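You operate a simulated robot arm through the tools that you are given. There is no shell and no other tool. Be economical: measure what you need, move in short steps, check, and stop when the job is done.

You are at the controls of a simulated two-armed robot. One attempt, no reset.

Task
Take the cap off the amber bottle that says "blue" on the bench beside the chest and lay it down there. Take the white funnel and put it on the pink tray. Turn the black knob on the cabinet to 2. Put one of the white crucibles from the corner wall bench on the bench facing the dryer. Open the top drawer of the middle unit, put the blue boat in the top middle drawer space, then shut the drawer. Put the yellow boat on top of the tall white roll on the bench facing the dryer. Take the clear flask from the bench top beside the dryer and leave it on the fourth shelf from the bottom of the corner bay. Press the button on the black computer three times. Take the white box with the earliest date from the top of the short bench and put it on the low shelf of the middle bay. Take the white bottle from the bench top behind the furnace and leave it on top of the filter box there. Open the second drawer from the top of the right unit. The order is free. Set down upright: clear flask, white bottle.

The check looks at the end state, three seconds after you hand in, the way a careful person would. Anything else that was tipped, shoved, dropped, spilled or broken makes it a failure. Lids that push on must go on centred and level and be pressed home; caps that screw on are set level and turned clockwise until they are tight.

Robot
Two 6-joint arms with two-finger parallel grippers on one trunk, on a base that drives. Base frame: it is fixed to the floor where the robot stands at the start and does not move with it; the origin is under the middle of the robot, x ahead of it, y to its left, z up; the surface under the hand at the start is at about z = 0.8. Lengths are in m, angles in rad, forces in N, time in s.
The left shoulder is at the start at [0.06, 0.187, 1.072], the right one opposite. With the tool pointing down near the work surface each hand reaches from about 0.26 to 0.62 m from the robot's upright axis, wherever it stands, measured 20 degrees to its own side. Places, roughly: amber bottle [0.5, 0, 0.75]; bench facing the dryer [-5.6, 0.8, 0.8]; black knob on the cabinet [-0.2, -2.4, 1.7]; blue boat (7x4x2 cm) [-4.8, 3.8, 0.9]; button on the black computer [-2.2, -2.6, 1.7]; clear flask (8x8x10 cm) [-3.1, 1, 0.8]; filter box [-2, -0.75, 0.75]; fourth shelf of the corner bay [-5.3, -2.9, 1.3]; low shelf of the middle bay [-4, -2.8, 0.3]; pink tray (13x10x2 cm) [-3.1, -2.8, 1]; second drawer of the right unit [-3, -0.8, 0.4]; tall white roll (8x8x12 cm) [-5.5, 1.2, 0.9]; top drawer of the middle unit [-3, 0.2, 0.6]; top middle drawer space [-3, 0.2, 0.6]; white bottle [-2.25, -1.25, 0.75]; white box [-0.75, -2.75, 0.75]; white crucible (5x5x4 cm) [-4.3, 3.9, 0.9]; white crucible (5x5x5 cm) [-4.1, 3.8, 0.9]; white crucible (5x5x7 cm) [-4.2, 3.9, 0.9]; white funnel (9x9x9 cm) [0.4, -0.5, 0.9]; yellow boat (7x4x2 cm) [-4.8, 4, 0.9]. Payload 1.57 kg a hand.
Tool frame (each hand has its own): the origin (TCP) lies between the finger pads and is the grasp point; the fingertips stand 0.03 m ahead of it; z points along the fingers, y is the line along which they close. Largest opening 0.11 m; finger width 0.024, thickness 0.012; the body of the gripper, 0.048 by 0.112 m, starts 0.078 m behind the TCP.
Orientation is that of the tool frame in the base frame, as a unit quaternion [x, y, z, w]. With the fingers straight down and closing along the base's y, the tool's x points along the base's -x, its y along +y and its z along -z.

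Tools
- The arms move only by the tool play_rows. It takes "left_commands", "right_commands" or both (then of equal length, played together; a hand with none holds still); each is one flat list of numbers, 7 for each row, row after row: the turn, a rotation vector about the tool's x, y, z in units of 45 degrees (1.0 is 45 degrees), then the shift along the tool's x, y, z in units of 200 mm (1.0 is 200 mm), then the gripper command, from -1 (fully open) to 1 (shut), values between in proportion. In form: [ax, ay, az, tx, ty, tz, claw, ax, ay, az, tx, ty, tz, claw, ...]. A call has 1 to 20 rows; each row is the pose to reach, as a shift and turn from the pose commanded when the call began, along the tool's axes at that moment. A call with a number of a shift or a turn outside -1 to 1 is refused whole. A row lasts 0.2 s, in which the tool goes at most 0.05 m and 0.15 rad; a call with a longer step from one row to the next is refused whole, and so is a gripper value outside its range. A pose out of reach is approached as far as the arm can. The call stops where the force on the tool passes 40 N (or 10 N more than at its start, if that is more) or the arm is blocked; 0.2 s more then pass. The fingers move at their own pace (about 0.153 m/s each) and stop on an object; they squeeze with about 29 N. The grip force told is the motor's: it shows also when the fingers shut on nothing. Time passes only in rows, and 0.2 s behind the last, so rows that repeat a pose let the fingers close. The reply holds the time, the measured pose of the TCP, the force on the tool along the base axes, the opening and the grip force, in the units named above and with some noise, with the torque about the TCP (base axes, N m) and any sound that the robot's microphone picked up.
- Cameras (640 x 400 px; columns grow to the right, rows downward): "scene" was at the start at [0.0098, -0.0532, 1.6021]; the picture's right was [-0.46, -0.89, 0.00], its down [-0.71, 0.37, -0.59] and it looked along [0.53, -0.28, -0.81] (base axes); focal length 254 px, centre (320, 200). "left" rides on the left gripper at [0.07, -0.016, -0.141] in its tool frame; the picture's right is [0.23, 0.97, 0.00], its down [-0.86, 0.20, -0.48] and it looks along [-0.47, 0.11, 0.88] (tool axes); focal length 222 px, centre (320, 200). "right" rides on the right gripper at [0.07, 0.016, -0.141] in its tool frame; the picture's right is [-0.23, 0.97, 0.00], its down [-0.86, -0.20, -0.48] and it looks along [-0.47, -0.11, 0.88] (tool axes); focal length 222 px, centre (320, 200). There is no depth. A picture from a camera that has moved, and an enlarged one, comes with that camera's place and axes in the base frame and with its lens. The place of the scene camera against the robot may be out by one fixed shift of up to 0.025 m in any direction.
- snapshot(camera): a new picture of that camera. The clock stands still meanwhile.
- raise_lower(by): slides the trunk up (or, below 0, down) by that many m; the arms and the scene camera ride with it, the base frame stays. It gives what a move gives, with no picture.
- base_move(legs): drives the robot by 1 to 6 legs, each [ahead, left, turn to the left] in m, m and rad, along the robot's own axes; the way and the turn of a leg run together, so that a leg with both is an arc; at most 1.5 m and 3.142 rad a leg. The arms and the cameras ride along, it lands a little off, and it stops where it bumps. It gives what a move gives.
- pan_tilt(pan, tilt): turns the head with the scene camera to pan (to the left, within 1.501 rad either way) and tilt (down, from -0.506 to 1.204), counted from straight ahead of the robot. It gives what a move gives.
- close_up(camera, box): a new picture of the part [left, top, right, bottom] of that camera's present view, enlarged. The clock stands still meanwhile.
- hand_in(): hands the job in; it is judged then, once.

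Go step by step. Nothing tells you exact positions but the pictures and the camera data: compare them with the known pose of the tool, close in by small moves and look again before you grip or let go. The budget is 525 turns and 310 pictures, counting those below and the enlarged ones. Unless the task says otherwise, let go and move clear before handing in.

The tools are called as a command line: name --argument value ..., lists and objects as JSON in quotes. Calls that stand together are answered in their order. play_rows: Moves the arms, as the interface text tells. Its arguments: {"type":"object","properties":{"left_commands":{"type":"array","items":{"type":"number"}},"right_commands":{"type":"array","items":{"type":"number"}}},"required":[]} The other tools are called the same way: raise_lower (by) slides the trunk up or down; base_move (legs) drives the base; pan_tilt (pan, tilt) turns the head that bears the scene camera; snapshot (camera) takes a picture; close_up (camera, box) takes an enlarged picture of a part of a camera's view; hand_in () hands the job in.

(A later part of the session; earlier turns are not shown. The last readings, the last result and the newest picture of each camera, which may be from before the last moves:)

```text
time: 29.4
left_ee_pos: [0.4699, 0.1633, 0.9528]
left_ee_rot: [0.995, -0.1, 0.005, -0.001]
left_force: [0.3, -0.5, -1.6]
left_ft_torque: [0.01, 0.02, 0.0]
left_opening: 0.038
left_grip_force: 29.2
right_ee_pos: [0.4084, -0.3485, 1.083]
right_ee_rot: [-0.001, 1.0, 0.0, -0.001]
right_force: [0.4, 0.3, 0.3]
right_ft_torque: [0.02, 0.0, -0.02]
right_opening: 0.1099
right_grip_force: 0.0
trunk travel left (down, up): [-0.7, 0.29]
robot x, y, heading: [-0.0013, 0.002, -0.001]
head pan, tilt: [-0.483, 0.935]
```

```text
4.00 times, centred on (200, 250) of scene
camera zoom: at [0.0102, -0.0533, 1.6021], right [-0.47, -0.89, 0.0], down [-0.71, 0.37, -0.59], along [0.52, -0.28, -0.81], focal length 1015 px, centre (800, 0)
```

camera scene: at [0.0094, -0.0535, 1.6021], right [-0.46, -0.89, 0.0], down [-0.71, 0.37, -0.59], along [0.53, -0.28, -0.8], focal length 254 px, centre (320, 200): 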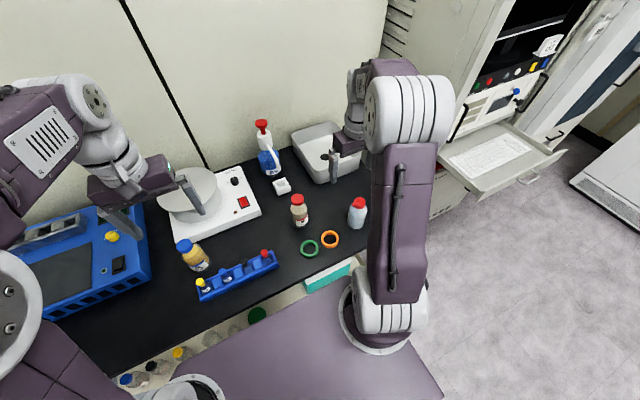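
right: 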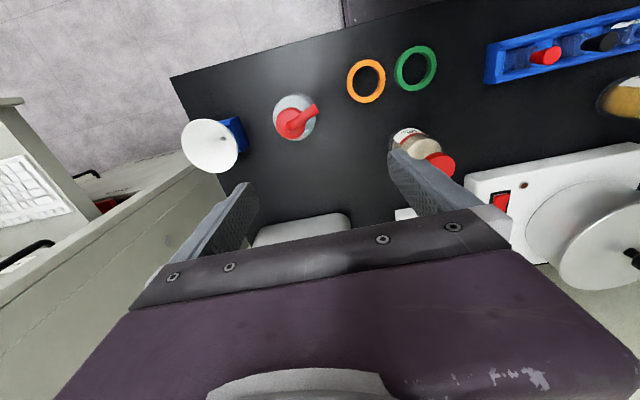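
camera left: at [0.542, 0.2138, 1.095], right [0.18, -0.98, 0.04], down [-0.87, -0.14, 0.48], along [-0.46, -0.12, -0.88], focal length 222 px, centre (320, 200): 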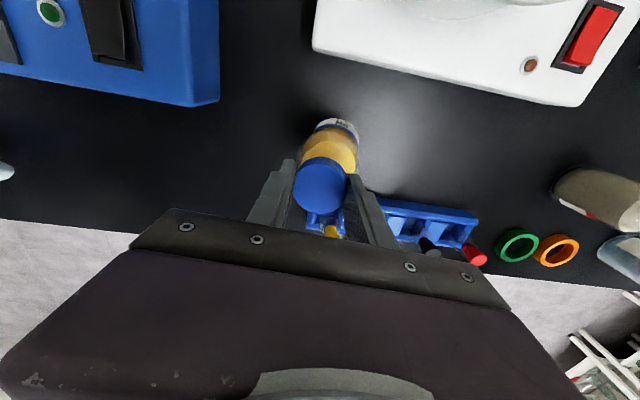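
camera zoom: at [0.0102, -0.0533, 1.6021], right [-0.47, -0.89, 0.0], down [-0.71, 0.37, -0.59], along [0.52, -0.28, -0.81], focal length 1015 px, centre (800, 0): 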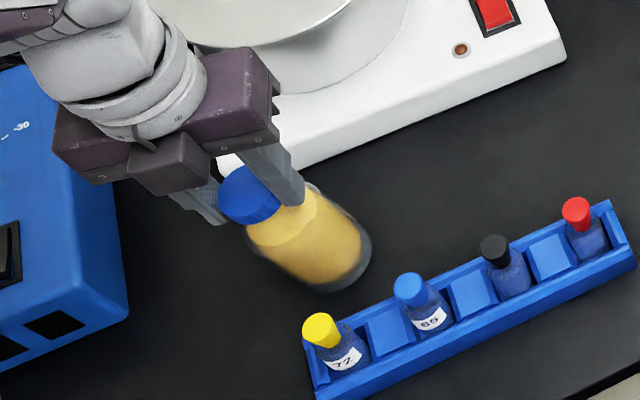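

I test by lifting 12 mm to see whether the bottle comes along.

play_rows --left_commands '[0, 0, 0, 0, 0, -0.03, 1, 0, 0, 0, 0, 0, -0.06, 1, 0, 0, 0, 0, 0, -0.06, 1]'

close_up --camera "scene" --box '[120, 200, 280, 300]'

snapshot --camera "left"

```text
time: 30.2
left_ee_pos: [0.4697, 0.1645, 0.9647]
left_ee_rot: [0.995, -0.1, 0.007, -0.001]
left_force: [1.0, 0.6, -3.0]
left_ft_torque: [0.02, 0.0, -0.02]
left_opening: 0.0384
left_grip_force: 28.7
right_ee_pos: [0.4073, -0.3475, 1.0822]
right_ee_rot: [0.0, 1.0, 0.0, 0.0]
right_force: [0.0, 0.5, -0.1]
right_ft_torque: [0.01, 0.0, 0.02]
right_opening: 0.1101
right_grip_force: 0.0
trunk travel left (down, up): [-0.7, 0.29]
robot x, y, heading: [0.0018, 0.0033, 0.0]
head pan, tilt: [-0.483, 0.935]
```

```text
4.00 times, centred on (200, 250) of scene
camera zoom: at [0.0104, -0.0532, 1.6021], right [-0.47, -0.89, 0.0], down [-0.71, 0.37, -0.59], along [0.52, -0.28, -0.81], focal length 1015 px, centre (800, 0)
```

zoom: 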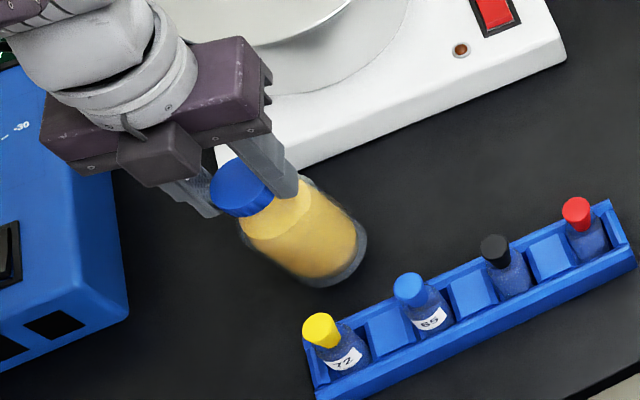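

```text
275 pictures are left
camera left: at [0.5407, 0.168, 1.1087], right [0.03, -1.0, 0.0], down [-0.88, -0.03, 0.47], along [-0.47, -0.01, -0.88], focal length 222 px, centre (320, 200)
```

left: 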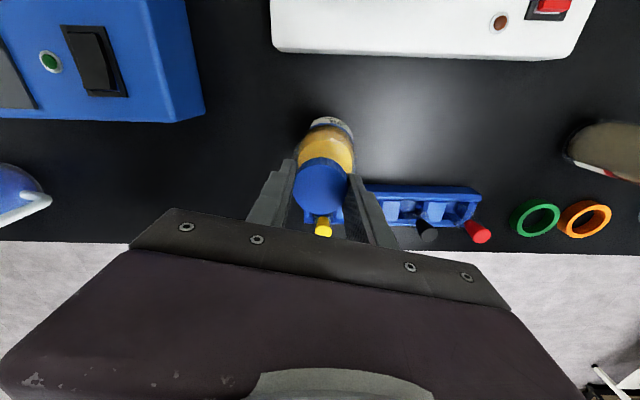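

The bottle still hangs on the thread; torque readings suggest it was unscrewing. I set it back down, release, rewind the wrist and regrip.

play_rows --left_commands '[0, 0, 0, 0, 0, 0.03, 1, 0, 0, 0, 0, 0, 0.05, 1, 0, 0, 0, 0, 0, 0.066, 1, 0, 0, 0, 0, 0, 0.066, 1, 0, 0, 0, 0, 0, 0.066, -1, 0, 0, 0, 0, 0, 0.066, -1, 0, 0, 0, 0, 0, 0.066, -1]'

close_up --camera "scene" --box '[120, 200, 280, 300]'

snapshot --camera "left"

```text
time: 31.8
left_ee_pos: [0.4705, 0.1649, 0.9513]
left_ee_rot: [0.995, -0.1, 0.006, -0.001]
left_force: [-0.1, 0.3, -0.9]
left_ft_torque: [-0.01, 0.01, 0.04]
left_opening: 0.1099
left_grip_force: 0.1
right_ee_pos: [0.409, -0.3489, 1.0828]
right_ee_rot: [0.0, 1.0, 0.0, -0.001]
right_force: [0.1, 0.3, -0.3]
right_ft_torque: [-0.01, 0.0, -0.02]
right_opening: 0.11
right_grip_force: 0.0
trunk travel left (down, up): [-0.7, 0.29]
robot x, y, heading: [0.004, -0.0028, -0.008]
head pan, tilt: [-0.483, 0.935]
```

```text
4.00 times, centred on (200, 250) of scene
camera zoom: at [0.0098, -0.0534, 1.6021], right [-0.47, -0.89, 0.0], down [-0.71, 0.37, -0.59], along [0.53, -0.28, -0.81], focal length 1015 px, centre (800, 0)
```

zoom: 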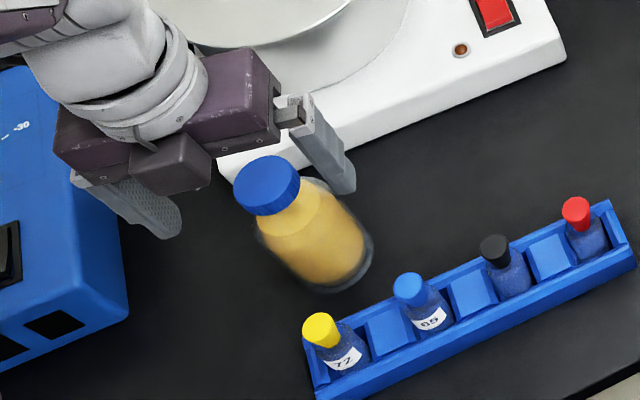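

```text
273 pictures are left
camera left: at [0.5403, 0.168, 1.0956], right [0.03, -1.0, 0.0], down [-0.88, -0.03, 0.47], along [-0.47, -0.01, -0.88], focal length 222 px, centre (320, 200)
```

left: 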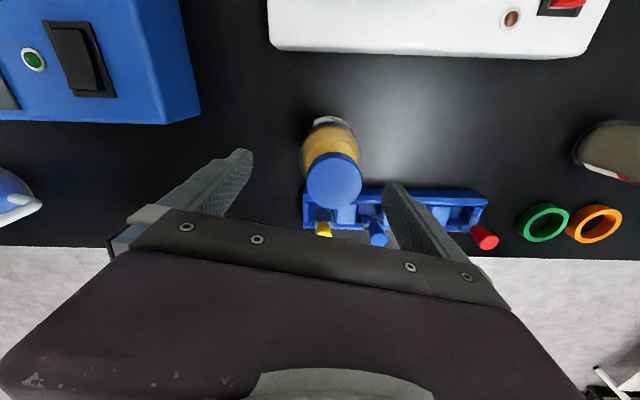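

Bottle stands upright, cap at about [0.477, 0.157]. I recentre and rewind the wrist by 270°.

play_rows --left_commands '[0, 0, 0.16, 0.03, 0.035, -0.015, -1, 0, 0, 0.33, 0.03, 0.035, -0.015, -1, 0, 0, 0.5, 0.03, 0.035, -0.015, -1, 0, 0, 0.67, 0.03, 0.035, -0.015, -1, 0, 0, 0.84, 0.03, 0.035, -0.015, -1, 0, 0, 1, 0.03, 0.035, -0.015, -1]'

play_rows --left_commands '[0, 0, 0.16, 0, 0, 0, -1, 0, 0, 0.33, 0, 0, 0, -1, 0, 0, 0.5, 0, 0, 0, -1, 0, 0, 0.67, 0, 0, 0, -1, 0, 0, 0.84, 0, 0, 0, -1, 0, 0, 1, 0, 0, 0, -1]'

play_rows --left_commands '[0, 0, 0.16, 0, 0, 0, -1, 0, 0, 0.33, 0, 0, 0, -1, 0, 0, 0.5, 0, 0, 0, -1, 0, 0, 0.67, 0, 0, 0, -1, 0, 0, 0.84, 0, 0, 0, -1, 0, 0, 1, 0, 0, 0, -1]'

play_rows --left_commands '[0, 0, 0.16, 0, 0, 0, -1, 0, 0, 0.33, 0, 0, 0, -1, 0, 0, 0.5, 0, 0, 0, -1, 0, 0, 0.67, 0, 0, 0, -1, 0, 0, 0.84, 0, 0, 0, -1, 0, 0, 1, 0, 0, 0, -1]'

play_rows --left_commands '[0, 0, 0.16, 0, 0, 0, -1, 0, 0, 0.33, 0, 0, 0, -1, 0, 0, 0.5, 0, 0, 0, -1, 0, 0, 0.67, 0, 0, 0, -1, 0, 0, 0.84, 0, 0, 0, -1, 0, 0, 1, 0, 0, 0, -1]'

play_rows --left_commands '[0, 0, 0.16, 0, 0, 0, -1, 0, 0, 0.33, 0, 0, 0, -1, 0, 0, 0.5, 0, 0, 0, -1, 0, 0, 0.67, 0, 0, 0, -1, 0, 0, 0.84, 0, 0, 0, -1, 0, 0, 1, 0, 0, 0, -1]'

snapshot --camera "left"

```text
time: 33.2
left_ee_pos: [0.4745, 0.1559, 0.955]
left_ee_rot: [0.88, -0.475, 0.006, -0.003]
left_force: [-0.4, 0.7, 0.2]
left_ft_torque: [0.03, 0.01, 0.02]
left_opening: 0.1099
left_grip_force: 0.0
right_ee_pos: [0.4082, -0.3478, 1.0836]
right_ee_rot: [-0.001, 1.0, 0.0, -0.001]
right_force: [-1.2, -0.3, 0.6]
right_ft_torque: [-0.02, -0.01, -0.03]
right_opening: 0.11
right_grip_force: 0.2
trunk travel left (down, up): [-0.7, 0.29]
robot x, y, heading: [-0.0013, -0.0025, 0.002]
head pan, tilt: [-0.483, 0.935]
```

```text
time: 34.6
left_ee_pos: [0.4762, 0.1568, 0.9556]
left_ee_rot: [-0.631, 0.776, -0.004, 0.005]
left_force: [-0.1, 0.2, 0.0]
left_ft_torque: [-0.01, -0.01, 0.0]
left_opening: 0.1099
left_grip_force: 0.0
right_ee_pos: [0.4068, -0.3493, 1.082]
right_ee_rot: [-0.001, 1.0, 0.0, 0.0]
right_force: [0.3, 0.3, 0.5]
right_ft_torque: [0.01, 0.0, -0.02]
right_opening: 0.1098
right_grip_force: 0.1
trunk travel left (down, up): [-0.7, 0.29]
robot x, y, heading: [-0.001, 0.0, -0.0]
head pan, tilt: [-0.483, 0.935]
```

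```text
time: 36.0
left_ee_pos: [0.4736, 0.1558, 0.9558]
left_ee_rot: [-0.287, 0.958, -0.001, 0.005]
left_force: [0.3, 0.0, -0.5]
left_ft_torque: [0.02, -0.05, -0.02]
left_opening: 0.1101
left_grip_force: 0.0
right_ee_pos: [0.4077, -0.3483, 1.0829]
right_ee_rot: [0.0, 1.0, 0.0, 0.0]
right_force: [-0.1, 0.6, 0.1]
right_ft_torque: [0.0, -0.01, -0.01]
right_opening: 0.1102
right_grip_force: 0.1
trunk travel left (down, up): [-0.7, 0.29]
robot x, y, heading: [-0.0036, -0.0017, 0.003]
head pan, tilt: [-0.483, 0.935]
```

```text
time: 37.4
left_ee_pos: [0.4749, 0.1563, 0.9545]
left_ee_rot: [0.102, 0.995, 0.001, 0.006]
left_force: [-0.1, 0.2, 0.0]
left_ft_torque: [0.0, 0.02, 0.05]
left_opening: 0.1099
left_grip_force: 0.0
right_ee_pos: [0.4068, -0.35, 1.0828]
right_ee_rot: [-0.001, 1.0, -0.001, 0.0]
right_force: [-0.3, 0.2, -0.2]
right_ft_torque: [-0.01, -0.01, -0.01]
right_opening: 0.1099
right_grip_force: 0.1
trunk travel left (down, up): [-0.7, 0.29]
robot x, y, heading: [0.0002, -0.0006, -0.003]
head pan, tilt: [-0.483, 0.935]
```

```text
time: 38.8
left_ee_pos: [0.4748, 0.1558, 0.9543]
left_ee_rot: [0.475, 0.88, 0.003, 0.004]
left_force: [-0.8, -0.3, 0.9]
left_ft_torque: [0.02, 0.0, 0.01]
left_opening: 0.1103
left_grip_force: 0.2
right_ee_pos: [0.4073, -0.3481, 1.083]
right_ee_rot: [-0.001, 1.0, 0.0, 0.0]
right_force: [0.4, -0.6, 0.6]
right_ft_torque: [-0.01, 0.01, -0.01]
right_opening: 0.1101
right_grip_force: 0.1
trunk travel left (down, up): [-0.7, 0.29]
robot x, y, heading: [-0.0012, -0.0025, -0.002]
head pan, tilt: [-0.483, 0.935]
```

```text
time: 40.2
left_ee_pos: [0.4746, 0.1562, 0.9546]
left_ee_rot: [0.776, 0.631, 0.005, 0.004]
left_force: [-0.5, 0.0, -0.5]
left_ft_torque: [0.01, 0.01, 0.0]
left_opening: 0.1097
left_grip_force: 0.0
right_ee_pos: [0.4075, -0.3485, 1.083]
right_ee_rot: [-0.001, 1.0, 0.0, 0.0]
right_force: [-0.9, -0.8, 0.1]
right_ft_torque: [0.0, 0.02, -0.03]
right_opening: 0.11
right_grip_force: 0.0
trunk travel left (down, up): [-0.7, 0.29]
robot x, y, heading: [0.002, -0.0028, 0.005]
head pan, tilt: [-0.483, 0.935]
```

```text
272 pictures are left
camera left: at [0.4711, 0.2294, 1.0976], right [1.0, 0.03, 0.01], down [0.02, -0.88, 0.48], along [0.02, -0.48, -0.88], focal length 222 px, centre (320, 200)
```

left: 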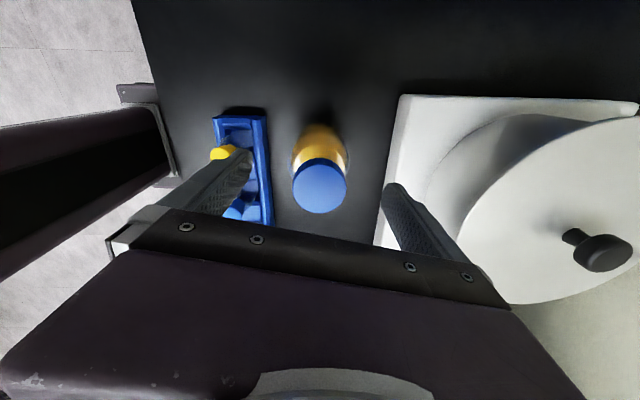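

Centred. I grip, press and unscrew through 270°.

play_rows --left_commands '[0, 0, 0, 0, 0, 0, 1, 0, 0, 0, 0, 0, 0, 1, 0, 0, 0, 0, 0, 0, 1, 0, 0, 0, 0, 0, 0.01, 1, 0, 0, 0, 0, 0, 0.015, 1, 0, 0, -0.16, 0, 0, 0.015, 1, 0, 0, -0.33, 0, 0, 0.015, 1, 0, 0, -0.5, 0, 0, 0.015, 1, 0, 0, -0.67, 0, 0, 0.015, 1, 0, 0, -0.84, 0, 0, 0.015, 1, 0, 0, -1, 0, 0, 0.015, 1]'

play_rows --left_commands '[0, 0, -0.16, 0, 0, 0, 1, 0, 0, -0.33, 0, 0, 0, 1, 0, 0, -0.5, 0, 0, 0, 1, 0, 0, -0.67, 0, 0, 0, 1, 0, 0, -0.84, 0, 0, 0, 1, 0, 0, -1, 0, 0, 0, 1]'

close_up --camera "left" --box '[240, 80, 400, 240]'

play_rows --left_commands '[0, 0, -0.16, 0, 0, 0, 1, 0, 0, -0.33, 0, 0, 0, 1, 0, 0, -0.5, 0, 0, 0, 1, 0, 0, -0.67, 0, 0, 0, 1, 0, 0, -0.84, 0, 0, 0, 1, 0, 0, -1, 0, 0, 0, 1]'

close_up --camera "left" --box '[240, 80, 400, 240]'

```text
time: 42.6
left_ee_pos: [0.4743, 0.156, 0.9545]
left_ee_rot: [0.472, 0.882, 0.004, 0.008]
left_force: [0.5, 2.5, 30.7]
left_ft_torque: [0.24, 0.09, -0.02]
left_opening: 0.0402
left_grip_force: 28.7
right_ee_pos: [0.4045, -0.3492, 1.0853]
right_ee_rot: [-0.001, 1.0, 0.0, 0.0]
right_force: [0.1, -0.7, 0.1]
right_ft_torque: [0.03, 0.0, -0.02]
right_opening: 0.1099
right_grip_force: 0.1
trunk travel left (down, up): [-0.7, 0.29]
robot x, y, heading: [-0.0013, -0.0042, -0.002]
head pan, tilt: [-0.483, 0.935]
```

```text
time: 44.0
left_ee_pos: [0.4727, 0.155, 0.9544]
left_ee_rot: [0.099, 0.995, 0.002, 0.007]
left_force: [-1.1, -2.1, 29.2]
left_ft_torque: [0.0, 0.16, -0.05]
left_opening: 0.0402
left_grip_force: 28.3
right_ee_pos: [0.4037, -0.3497, 1.0836]
right_ee_rot: [-0.001, 1.0, 0.001, 0.001]
right_force: [-0.5, 0.9, 0.6]
right_ft_torque: [-0.01, -0.01, -0.02]
right_opening: 0.1101
right_grip_force: 0.0
trunk travel left (down, up): [-0.7, 0.29]
robot x, y, heading: [-0.0, -0.0024, 0.003]
head pan, tilt: [-0.483, 0.935]
```

```text
2.50 times, centred on (320, 160) of left
camera zoom: at [0.3984, 0.1538, 1.0954], right [-0.03, 1.0, 0.0], down [0.87, 0.03, 0.49], along [0.49, 0.02, -0.87], focal length 555 px, centre (320, 300)
```

zoom: 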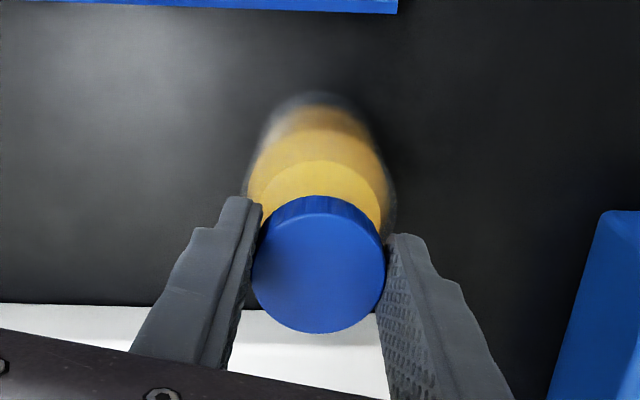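

```text
time: 45.4
left_ee_pos: [0.4735, 0.155, 0.9544]
left_ee_rot: [-0.29, 0.957, -0.001, 0.008]
left_force: [-0.8, -6.1, 29.4]
left_ft_torque: [-0.23, 0.13, -0.02]
left_opening: 0.0398
left_grip_force: 29.5
right_ee_pos: [0.4041, -0.3507, 1.0828]
right_ee_rot: [-0.001, 1.0, 0.0, 0.0]
right_force: [-0.1, -0.3, -0.4]
right_ft_torque: [0.01, 0.02, -0.01]
right_opening: 0.1102
right_grip_force: 0.1
trunk travel left (down, up): [-0.7, 0.29]
robot x, y, heading: [0.0004, 0.0011, 0.001]
head pan, tilt: [-0.483, 0.935]
```

```text
2.50 times, centred on (320, 160) of left
camera zoom: at [0.421, 0.1036, 1.0957], right [-0.73, 0.68, -0.01], down [0.59, 0.64, 0.49], along [0.34, 0.35, -0.87], focal length 555 px, centre (320, 300)
```

zoom: 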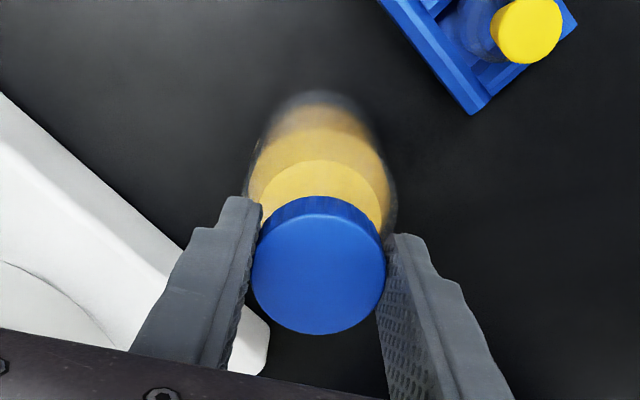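

play_rows --left_commands '[0, 0, -0.16, 0, 0, 0, 1, 0, 0, -0.33, 0, 0, 0, 1, 0, 0, -0.5, 0, 0, 0, 1, 0, 0, -0.67, 0, 0, 0, 1, 0, 0, -0.84, 0, 0, 0, 1, 0, 0, -1, 0, 0, 0, 1]'

close_up --camera "left" --box '[240, 80, 400, 240]'

play_rows --left_commands '[0, 0, -0.16, 0, 0, 0, 1, 0, 0, -0.33, 0, 0, 0, 1, 0, 0, -0.5, 0, 0, 0, 1, 0, 0, -0.67, 0, 0, 0, 1, 0, 0, -0.84, 0, 0, 0, 1, 0, 0, -1, 0, 0, 0, 1]'

close_up --camera "left" --box '[240, 80, 400, 240]'

```text
time: 46.8
left_ee_pos: [0.4743, 0.1575, 0.9512]
left_ee_rot: [-0.633, 0.774, -0.004, 0.005]
left_force: [0.3, -0.1, -0.7]
left_ft_torque: [-0.02, 0.02, -0.01]
left_opening: 0.0398
left_grip_force: 28.7
right_ee_pos: [0.4071, -0.3487, 1.0828]
right_ee_rot: [-0.001, 1.0, 0.0, 0.0]
right_force: [-0.2, 0.2, -0.6]
right_ft_torque: [0.01, 0.02, -0.02]
right_opening: 0.1099
right_grip_force: 0.1
trunk travel left (down, up): [-0.7, 0.29]
robot x, y, heading: [-0.0001, 0.0032, 0.002]
head pan, tilt: [-0.483, 0.935]
```

```text
2.50 times, centred on (320, 160) of left
camera zoom: at [0.4752, 0.0862, 1.0945], right [-1.0, -0.03, -0.01], down [-0.03, 0.88, 0.48], along [0.0, 0.48, -0.88], focal length 555 px, centre (320, 300)
```

zoom: 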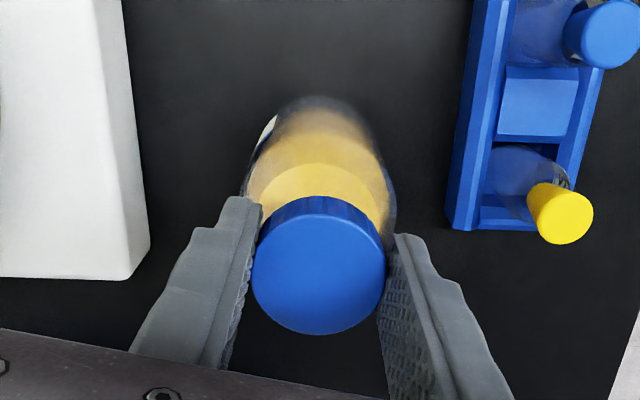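

```text
time: 48.2
left_ee_pos: [0.4743, 0.1564, 0.9518]
left_ee_rot: [0.882, -0.472, 0.004, -0.003]
left_force: [0.5, -0.4, -0.4]
left_ft_torque: [-0.01, -0.02, 0.03]
left_opening: 0.0399
left_grip_force: 29.6
right_ee_pos: [0.4075, -0.3486, 1.083]
right_ee_rot: [-0.001, 1.0, 0.0, -0.001]
right_force: [0.4, -0.3, -0.3]
right_ft_torque: [0.03, 0.0, 0.01]
right_opening: 0.1102
right_grip_force: 0.1
trunk travel left (down, up): [-0.7, 0.29]
robot x, y, heading: [0.0, -0.0019, 0.001]
head pan, tilt: [-0.483, 0.935]
```

```text
2.50 times, centred on (320, 160) of left
camera zoom: at [0.5252, 0.1087, 1.095], right [-0.68, -0.73, -0.01], down [-0.65, 0.6, 0.47], along [-0.34, 0.33, -0.88], focal length 555 px, centre (320, 300)
```

zoom: 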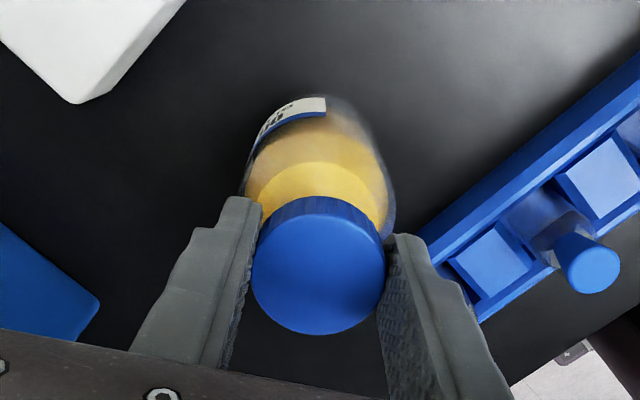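

The bottle stayed still and the vertical force dropped to about zero, so the cap is likely free. I lift 50 mm.

play_rows --left_commands '[0, 0, 0, 0, 0, -0.05, 1, 0, 0, 0, 0, 0, -0.1, 1, 0, 0, 0, 0, 0, -0.2, 1, 0, 0, 0, 0, 0, -0.3, 1, 0, 0, 0, 0, 0, -0.3, 1]'

snapshot --camera "left"

close_up --camera "scene" --box '[80, 150, 400, 350]'

```text
time: 49.4
left_ee_pos: [0.4751, 0.1565, 1.0124]
left_ee_rot: [0.881, -0.473, 0.004, -0.003]
left_force: [0.5, -1.0, 0.1]
left_ft_torque: [0.02, -0.03, 0.01]
left_opening: 0.0401
left_grip_force: 29.2
right_ee_pos: [0.4077, -0.3484, 1.0826]
right_ee_rot: [0.0, 1.0, 0.0, -0.001]
right_force: [-0.7, 0.4, 0.1]
right_ft_torque: [-0.01, 0.0, 0.0]
right_opening: 0.1103
right_grip_force: 0.1
trunk travel left (down, up): [-0.7, 0.29]
robot x, y, heading: [-0.0011, -0.0011, 0.001]
head pan, tilt: [-0.483, 0.935]
```

```text
267 pictures are left
camera left: at [0.5245, 0.1085, 1.1549], right [-0.69, -0.73, -0.01], down [-0.64, 0.6, 0.47], along [-0.34, 0.33, -0.88], focal length 222 px, centre (320, 200)
```

left: 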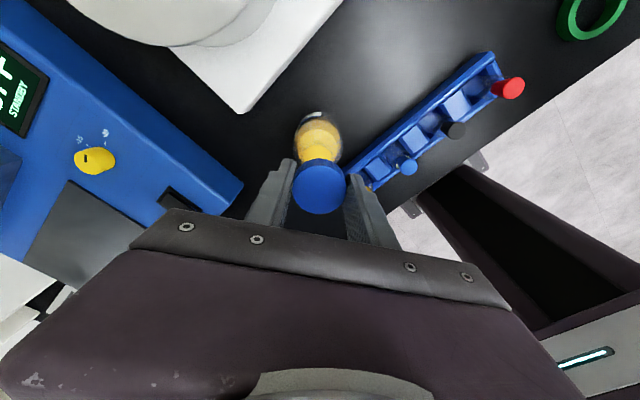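

```text
2.00 times, centred on (240, 250) of scene
camera zoom: at [0.0102, -0.0533, 1.6021], right [-0.47, -0.89, 0.0], down [-0.71, 0.37, -0.59], along [0.52, -0.28, -0.81], focal length 507 px, centre (480, 100)
```

zoom: 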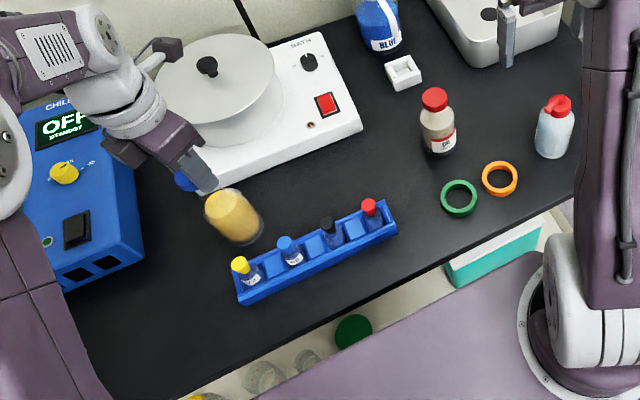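

The cap is off. I carry it to the clear spot near [0.475, -0.06] on the bench, then lower.

play_rows --left_commands '[0, 0, 0, 0.18, 0.12, 0, 1, 0, 0, 0, 0.36, 0.24, 0, 1, 0, 0, 0, 0.54, 0.36, 0, 1, 0, 0, 0, 0.72, 0.48, 0, 1, 0, 0, 0, 0.9, 0.596, 0, 1, 0, 0, 0, 0.9, 0.596, 0.2, 1, 0, 0, 0, 0.9, 0.596, 0.4, 1, 0, 0, 0, 0.9, 0.596, 0.6, 1, 0, 0, 0, 0.9, 0.596, 0.6, 1]'

snapshot --camera "left"

close_up --camera "scene" --box '[160, 150, 400, 300]'

```text
time: 51.4
left_ee_pos: [0.4754, -0.0605, 0.8901]
left_ee_rot: [0.881, -0.473, 0.006, -0.003]
left_force: [-1.2, 1.3, -0.9]
left_ft_torque: [-0.03, -0.03, -0.01]
left_opening: 0.04
left_grip_force: 29.0
right_ee_pos: [0.4074, -0.3489, 1.0837]
right_ee_rot: [0.0, 1.0, 0.0, 0.0]
right_force: [-0.4, 0.4, 0.0]
right_ft_torque: [0.02, -0.02, 0.02]
right_opening: 0.1099
right_grip_force: 0.1
trunk travel left (down, up): [-0.7, 0.29]
robot x, y, heading: [-0.0003, -0.0016, 0.005]
head pan, tilt: [-0.483, 0.935]
```

```text
265 pictures are left
camera left: at [0.5254, -0.1084, 1.0341], right [-0.69, -0.73, -0.01], down [-0.64, 0.6, 0.47], along [-0.34, 0.33, -0.88], focal length 222 px, centre (320, 200)
```

left: 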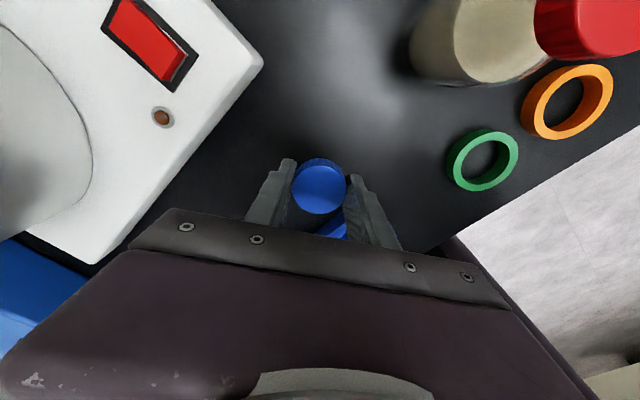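

```text
2.67 times, centred on (280, 225) of scene
camera zoom: at [0.0094, -0.053, 1.6021], right [-0.47, -0.89, 0.0], down [-0.71, 0.37, -0.59], along [0.53, -0.28, -0.8], focal length 676 px, centre (427, 133)
```

zoom: 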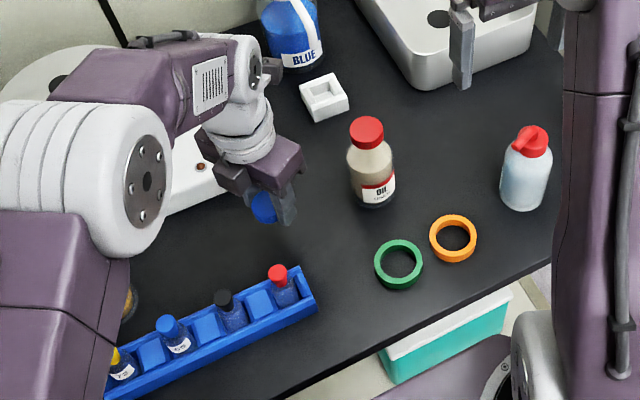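

Clear below. I lower gently until contact.

play_rows --left_commands '[0, 0, 0, 0, 0, 0.15, 1, 0, 0, 0, 0, 0, 0.22, 1, 0, 0, 0, 0, 0, 0.25, 1, 0, 0, 0, 0, 0, 0.27, 1, 0, 0, 0, 0, 0, 0.29, 1, 0, 0, 0, 0, 0, 0.3, 1, 0, 0, 0, 0, 0, 0.3, 1]'

close_up --camera "left" --box '[240, 80, 400, 240]'

```text
time: 53.0
left_ee_pos: [0.476, -0.0602, 0.833]
left_ee_rot: [0.881, -0.473, 0.005, -0.003]
left_force: [-0.7, 0.6, -0.3]
left_ft_torque: [-0.01, -0.02, 0.01]
left_opening: 0.0396
left_grip_force: 29.2
right_ee_pos: [0.4072, -0.3491, 1.0829]
right_ee_rot: [-0.001, 1.0, 0.0, -0.001]
right_force: [-0.3, -0.1, 0.7]
right_ft_torque: [0.0, -0.01, -0.02]
right_opening: 0.1099
right_grip_force: 0.1
trunk travel left (down, up): [-0.7, 0.29]
robot x, y, heading: [0.0028, -0.002, -0.001]
head pan, tilt: [-0.483, 0.935]
```

```text
2.50 times, centred on (320, 160) of left
camera zoom: at [0.5263, -0.1074, 0.9749], right [-0.69, -0.73, -0.01], down [-0.64, 0.6, 0.47], along [-0.34, 0.33, -0.88], focal length 555 px, centre (320, 300)
```

zoom: 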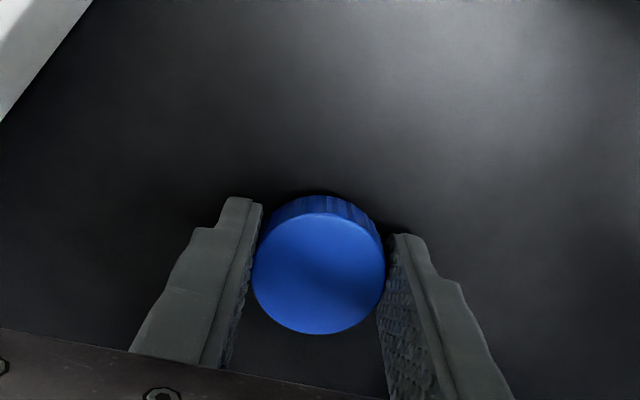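

Not yet in contact. I continue in small steps.

play_rows --left_commands '[0, 0, 0, 0, 0, 0.02, 1, 0, 0, 0, 0, 0, 0.04, 1, 0, 0, 0, 0, 0, 0.06, 1, 0, 0, 0, 0, 0, 0.08, 1, 0, 0, 0, 0, 0, 0.1, 1, 0, 0, 0, 0, 0, 0.12, 1, 0, 0, 0, 0, 0, 0.14, 1, 0, 0, 0, 0, 0, 0.16, 1, 0, 0, 0, 0, 0, 0.18, 1]'

```text
time: 53.6
left_ee_pos: [0.4761, -0.0598, 0.8306]
left_ee_rot: [0.881, -0.473, 0.008, -0.004]
left_force: [-11.0, 7.4, 29.2]
left_ft_torque: [0.11, 1.17, -0.24]
left_opening: 0.04
left_grip_force: 29.2
right_ee_pos: [0.4049, -0.3478, 1.0851]
right_ee_rot: [-0.001, 1.0, 0.0, 0.001]
right_force: [-0.1, -0.4, 0.0]
right_ft_torque: [0.03, -0.06, 0.0]
right_opening: 0.1102
right_grip_force: 0.0
trunk travel left (down, up): [-0.7, 0.29]
robot x, y, heading: [-0.0046, 0.0023, 0.001]
head pan, tilt: [-0.483, 0.935]
stopped in row 3 (left hand): the force on the tool passed its limit at 46 N (the readings are from after the stop); the commanded pose is now the measured one
```

Fingertips touch the bench (z≈0.80). I release with a partial opening and look.

play_rows --left_commands '[0, 0, 0, 0, 0, -0.01, 1, 0, 0, 0, 0, 0, -0.01, -0.1, 0, 0, 0, 0, 0, -0.01, -0.2, 0, 0, 0, 0, 0, -0.01, -0.2, 0, 0, 0, 0, 0, -0.1, -0.2, 0, 0, 0, 0, 0, -0.3, -0.2, 0, 0, 0, 0, 0, -0.5, -0.2, 0, 0, 0, 0, 0, -0.7, -0.2, 0, 0, 0, 0, 0, -0.9, -0.2]'

snapshot --camera "left"

```text
time: 55.6
left_ee_pos: [0.474, -0.059, 1.0076]
left_ee_rot: [0.881, -0.473, 0.009, -0.004]
left_force: [-0.6, -0.1, 0.5]
left_ft_torque: [-0.02, -0.04, -0.03]
left_opening: 0.0657
left_grip_force: 0.0
right_ee_pos: [0.4076, -0.3485, 1.083]
right_ee_rot: [-0.001, 1.0, 0.0, 0.0]
right_force: [-0.1, 0.3, 0.1]
right_ft_torque: [0.02, -0.03, 0.0]
right_opening: 0.1102
right_grip_force: 0.1
trunk travel left (down, up): [-0.7, 0.29]
robot x, y, heading: [0.0053, 0.0024, -0.005]
head pan, tilt: [-0.483, 0.935]
```

```text
262 pictures are left
camera left: at [0.5233, -0.1075, 1.1516], right [-0.69, -0.73, -0.01], down [-0.65, 0.6, 0.46], along [-0.33, 0.33, -0.89], focal length 222 px, centre (320, 200)
```

left: 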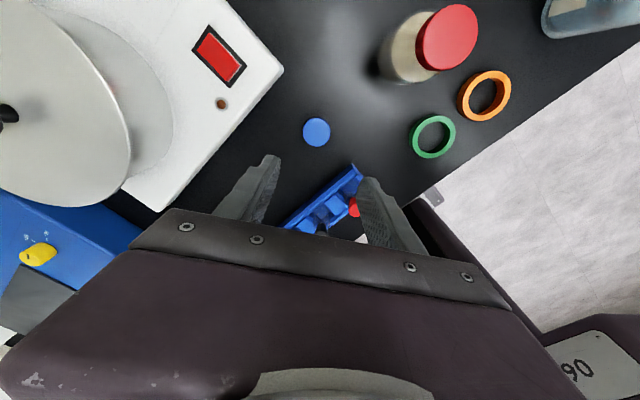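

The cap lies flat on the bench. I bring the left hand up and unwind it, and view the funnel with the right camera.

play_rows --left_commands '[0, 0, 0.15, 0, 0, -0.15, -1, 0, 0, 0.3, 0, 0, -0.3, -1, 0, 0, 0.45, 0, 0, -0.45, -1, 0, 0, 0.6, 0, 0, -0.5, -1, 0, 0, 0.75, 0, 0, -0.5, -1, 0, 0, 0.9, 0, 0, -0.5, -1]'

play_rows --left_commands '[0, 0, 0.15, 0, 0, 0, -1, 0, 0, 0.3, 0, 0, 0, -1, 0, 0, 0.45, 0, 0, 0, -1, 0, 0, 0.6, 0, 0, 0, -1, 0, 0, 0.75, 0, 0, 0, -1, 0, 0, 0.9, 0, 0, 0, -1]'

play_rows --left_commands '[0, 0, 0.15, 0, 0, 0, -1, 0, 0, 0.3, 0, 0, 0, -1, 0, 0, 0.45, 0, 0, 0, -1, 0, 0, 0.6, 0, 0, 0, -1, 0, 0, 0.75, 0, 0, 0, -1, 0, 0, 0.95, 0, 0, 0, -1]'

close_up --camera "right" --box '[160, 40, 320, 200]'

snapshot --camera "scene"

```text
time: 57.0
left_ee_pos: [0.4739, -0.0604, 1.1062]
left_ee_rot: [-0.662, 0.75, -0.007, 0.006]
left_force: [-0.5, 0.0, -0.6]
left_ft_torque: [0.01, 0.0, 0.01]
left_opening: 0.1101
left_grip_force: 0.0
right_ee_pos: [0.4083, -0.3475, 1.0822]
right_ee_rot: [-0.001, 1.0, 0.0, 0.0]
right_force: [0.2, -0.7, 1.2]
right_ft_torque: [-0.04, -0.01, 0.02]
right_opening: 0.1102
right_grip_force: 0.0
trunk travel left (down, up): [-0.7, 0.29]
robot x, y, heading: [0.0014, 0.0008, -0.006]
head pan, tilt: [-0.483, 0.935]
```

```text
time: 58.5
left_ee_pos: [0.4735, -0.0599, 1.1078]
left_ee_rot: [-0.362, 0.932, -0.004, 0.008]
left_force: [0.4, -0.7, -0.5]
left_ft_torque: [0.04, -0.01, 0.03]
left_opening: 0.1096
left_grip_force: 0.1
right_ee_pos: [0.4079, -0.3485, 1.0824]
right_ee_rot: [0.0, 1.0, 0.0, 0.0]
right_force: [-0.4, 0.5, 0.4]
right_ft_torque: [0.05, 0.03, 0.0]
right_opening: 0.1097
right_grip_force: 0.0
trunk travel left (down, up): [-0.7, 0.29]
robot x, y, heading: [0.0023, 0.0008, 0.0]
head pan, tilt: [-0.483, 0.935]
```

```text
refused: row 6 steps farther than a row can; nothing moved
```

```text
2.50 times, centred on (240, 120) of right
camera zoom: at [0.3386, -0.3328, 1.2249], right [0.23, 0.97, 0.0], down [0.86, -0.2, 0.48], along [0.47, -0.11, -0.88], focal length 555 px, centre (520, 400)
```

zoom: 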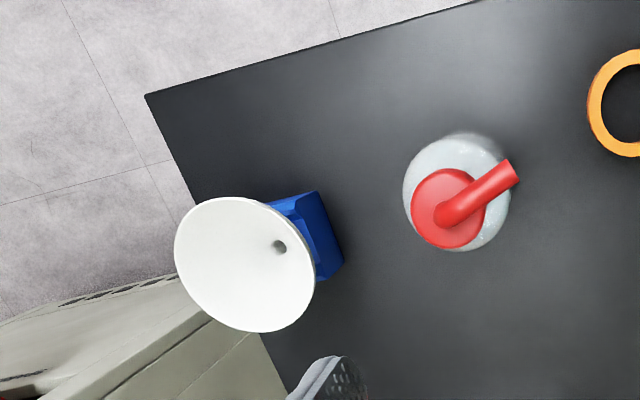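

```text
260 pictures are left
camera scene: at [0.0098, -0.0533, 1.6021], right [-0.47, -0.89, 0.0], down [-0.71, 0.37, -0.59], along [0.53, -0.28, -0.81], focal length 254 px, centre (320, 200)
```

scene: 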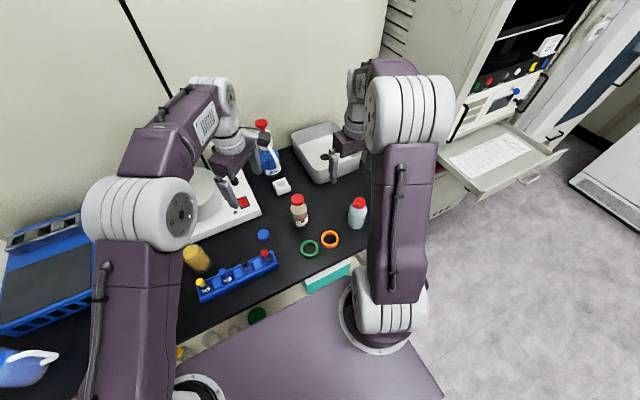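

Funnel stands in a blue holder near [0.39, -0.5]. I finish unwinding the left hand and move the right one over the funnel.

play_rows --left_commands '[0, 0, 0.15, 0, 0, 0, -1, 0, 0, 0.3, 0, 0, 0, -1, 0, 0, 0.45, 0, 0, 0, -1, 0, 0, 0.6, 0, 0, 0, -1, 0, 0, 0.75, 0, 0, 0, -1, 0, 0, 0.93, 0, 0, 0, -1]' --right_commands '[0, 0, 0, 0, -0.15, 0, -1, 0, 0, 0, 0, -0.3, 0, -1, 0, 0, 0, 0, -0.45, 0, -1, 0, 0, 0, 0.05, -0.6, 0, -1, 0, 0, 0, 0.08, -0.7, 0, -1, 0, 0, 0, 0.08, -0.71, 0, -1]'

snapshot --camera "right"

```text
time: 59.9
left_ee_pos: [0.4731, -0.0599, 1.1074]
left_ee_rot: [-0.004, 1.0, -0.002, 0.01]
left_force: [1.5, 0.4, -0.8]
left_ft_torque: [0.04, -0.02, -0.02]
left_opening: 0.11
left_grip_force: 0.1
right_ee_pos: [0.3928, -0.4906, 1.0842]
right_ee_rot: [-0.001, 1.0, 0.0, 0.0]
right_force: [-0.4, -1.1, 0.3]
right_ft_torque: [0.01, 0.01, -0.03]
right_opening: 0.1098
right_grip_force: 0.1
trunk travel left (down, up): [-0.7, 0.29]
robot x, y, heading: [0.002, 0.0014, -0.003]
head pan, tilt: [-0.483, 0.935]
```

```text
259 pictures are left
camera right: at [0.3234, -0.4747, 1.2258], right [0.23, 0.97, 0.0], down [0.86, -0.2, 0.48], along [0.47, -0.11, -0.88], focal length 222 px, centre (320, 200)
```

right: 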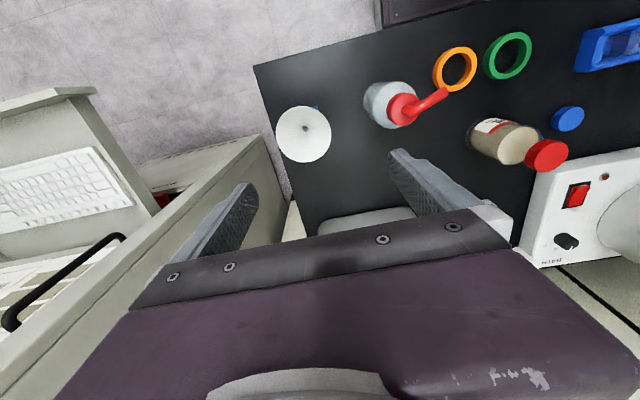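

Rim centre triangulates to [0.389, -0.516, 0.887]. I take a closer look at it.

close_up --camera "right" --box '[260, 85, 360, 185]'

pan_tilt --pan -1.0 --tilt 0.9

snapshot --camera "scene"

```text
4.00 times, centred on (310, 135) of right
camera zoom: at [0.3234, -0.4747, 1.2258], right [0.23, 0.97, 0.0], down [0.86, -0.2, 0.48], along [0.47, -0.11, -0.88], focal length 888 px, centre (360, 460)
```

zoom: 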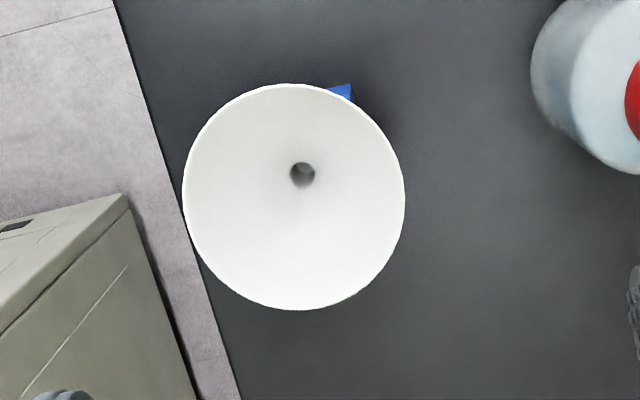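

```text
time: 60.8
left_ee_pos: [0.4734, -0.0599, 1.1071]
left_ee_rot: [-0.007, 1.0, -0.002, 0.01]
left_force: [0.6, 0.6, 0.0]
left_ft_torque: [0.01, 0.01, 0.01]
left_opening: 0.1101
left_grip_force: 0.1
right_ee_pos: [0.3917, -0.4903, 1.084]
right_ee_rot: [0.0, 1.0, 0.0, -0.001]
right_force: [-0.4, 0.0, 0.6]
right_ft_torque: [0.01, -0.03, -0.01]
right_opening: 0.11
right_grip_force: 0.1
trunk travel left (down, up): [-0.7, 0.29]
robot x, y, heading: [0.0027, 0.0033, 0.002]
head pan, tilt: [-1.0, 0.901]
```

```text
257 pictures are left
camera scene: at [-0.0144, -0.0826, 1.6047], right [-0.84, -0.54, 0.0], down [-0.42, 0.66, -0.62], along [0.34, -0.52, -0.78], focal length 254 px, centre (320, 200)
```

scene: 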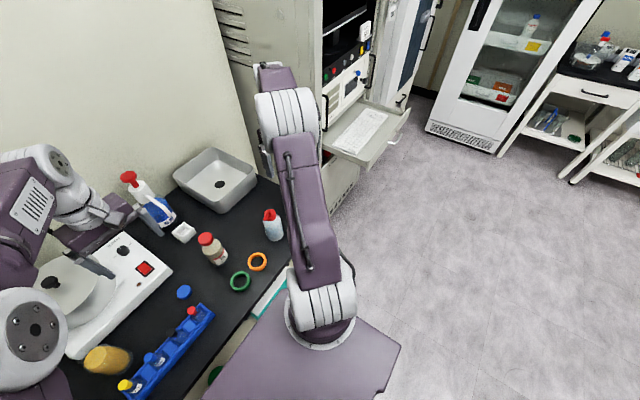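

I align over the funnel and lower to z=0.94, then check centring.

play_rows --right_commands '[0, 0, 0, 0.015, -0.06, 0.1, -1, 0, 0, 0, 0.015, -0.128, 0.3, -1, 0, 0, 0, 0.015, -0.128, 0.5, -1, 0, 0, 0, 0.015, -0.128, 0.7, -1, 0, 0, 0, 0.015, -0.128, 0.7, -1]'

snapshot --camera "right"

```text
time: 62.0
left_ee_pos: [0.4731, -0.0595, 1.1078]
left_ee_rot: [-0.005, 1.0, -0.001, 0.01]
left_force: [0.1, -0.6, -0.1]
left_ft_torque: [0.03, 0.0, -0.02]
left_opening: 0.1099
left_grip_force: 0.0
right_ee_pos: [0.3869, -0.5168, 0.9429]
right_ee_rot: [-0.001, 1.0, -0.001, 0.0]
right_force: [0.7, 0.1, -0.7]
right_ft_torque: [0.0, -0.01, 0.0]
right_opening: 0.1098
right_grip_force: 0.1
trunk travel left (down, up): [-0.7, 0.29]
robot x, y, heading: [0.0036, -0.0014, -0.002]
head pan, tilt: [-1.0, 0.901]
```

```text
256 pictures are left
camera right: at [0.3186, -0.5007, 1.0851], right [0.23, 0.97, 0.0], down [0.86, -0.2, 0.48], along [0.47, -0.11, -0.88], focal length 222 px, centre (320, 200)
```

right: 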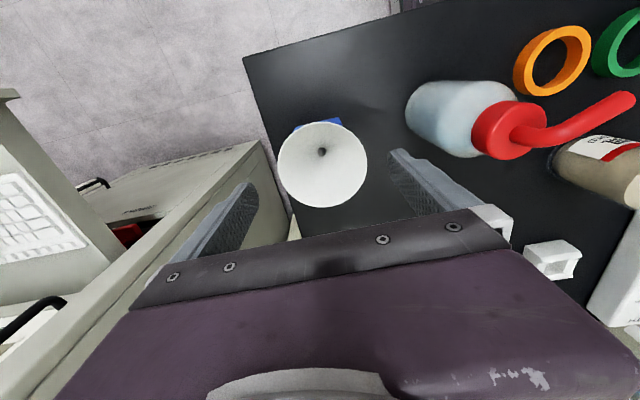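

Centred. I lower to the rim and close.

play_rows --right_commands '[0, 0, 0, -0.01, 0.005, 0.15, -1, 0, 0, 0, -0.01, 0.005, 0.29, -1, 0, 0, 0, -0.01, 0.005, 0.29, -1, 0, 0, 0, -0.01, 0.005, 0.29, 1, 0, 0, 0, -0.01, 0.005, 0.29, 1, 0, 0, 0, -0.01, 0.005, 0.29, 1]'

snapshot --camera "right"

```text
time: 63.4
left_ee_pos: [0.4743, -0.0595, 1.107]
left_ee_rot: [-0.006, 1.0, -0.002, 0.01]
left_force: [0.3, -0.1, 0.4]
left_ft_torque: [0.03, -0.02, 0.03]
left_opening: 0.1098
left_grip_force: 0.0
right_ee_pos: [0.3906, -0.5158, 0.8852]
right_ee_rot: [-0.001, 1.0, 0.0, 0.0]
right_force: [-0.2, -0.3, 0.3]
right_ft_torque: [0.02, 0.03, -0.02]
right_opening: 0.0823
right_grip_force: 29.3
trunk travel left (down, up): [-0.7, 0.29]
robot x, y, heading: [0.0011, 0.0026, -0.001]
head pan, tilt: [-1.0, 0.901]
```

```text
255 pictures are left
camera right: at [0.3213, -0.4993, 1.0267], right [0.23, 0.97, 0.0], down [0.86, -0.2, 0.48], along [0.47, -0.11, -0.88], focal length 222 px, centre (320, 200)
```

right: 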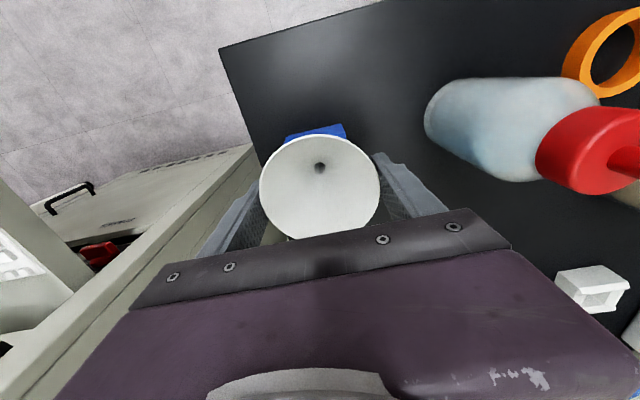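

Gripped at 82 mm. I lift the funnel out of its holder.

play_rows --right_commands '[0, 0, 0, 0, 0, -0.1, 1, 0, 0, 0, 0, 0, -0.25, 1, 0, 0, 0, 0, 0, -0.5, 1, 0, 0, 0, 0, 0, -0.75, 1, 0, 0, 0, 0, 0, -0.95, 1, 0, 0, 0, 0, 0, -0.95, 1]'

snapshot --camera "right"

pan_tilt --pan -0.9 --tilt 0.6

snapshot --camera "scene"

```text
time: 64.8
left_ee_pos: [0.4737, -0.0594, 1.1064]
left_ee_rot: [-0.005, 1.0, -0.002, 0.01]
left_force: [-1.3, 0.5, 0.2]
left_ft_torque: [0.01, 0.01, 0.01]
left_opening: 0.11
left_grip_force: 0.1
right_ee_pos: [0.3915, -0.5153, 1.0753]
right_ee_rot: [0.0, 1.0, -0.001, 0.0]
right_force: [-0.8, 0.2, 0.1]
right_ft_torque: [-0.01, -0.04, 0.0]
right_opening: 0.0824
right_grip_force: 28.7
trunk travel left (down, up): [-0.7, 0.29]
robot x, y, heading: [-0.0008, 0.0018, 0.002]
head pan, tilt: [-1.0, 0.901]
```

```text
254 pictures are left
camera right: at [0.3224, -0.4995, 1.2174], right [0.23, 0.97, 0.0], down [0.86, -0.2, 0.48], along [0.47, -0.11, -0.88], focal length 222 px, centre (320, 200)
```

right: 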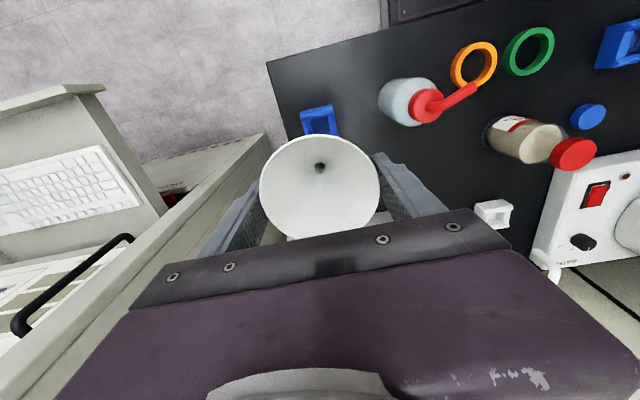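

```text
time: 65.6
left_ee_pos: [0.4741, -0.0603, 1.1078]
left_ee_rot: [-0.006, 1.0, -0.001, 0.01]
left_force: [-0.4, 0.2, -0.1]
left_ft_torque: [0.02, 0.04, 0.01]
left_opening: 0.1099
left_grip_force: 0.1
right_ee_pos: [0.3917, -0.5149, 1.0747]
right_ee_rot: [-0.001, 1.0, -0.001, 0.0]
right_force: [-0.6, 0.0, -1.3]
right_ft_torque: [-0.01, 0.0, -0.02]
right_opening: 0.0825
right_grip_force: 29.0
trunk travel left (down, up): [-0.7, 0.29]
robot x, y, heading: [0.0005, 0.0053, -0.001]
head pan, tilt: [-0.901, 0.6]
```

```text
253 pictures are left
camera scene: at [-0.0005, -0.0884, 1.6295], right [-0.78, -0.62, 0.0], down [-0.35, 0.44, -0.82], along [0.51, -0.65, -0.57], focal length 254 px, centre (320, 200)
```

scene: 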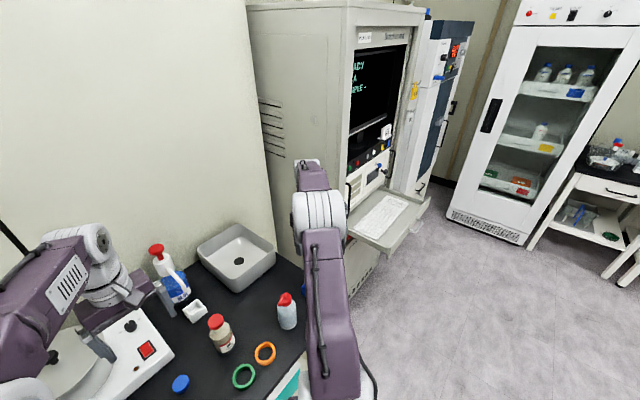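

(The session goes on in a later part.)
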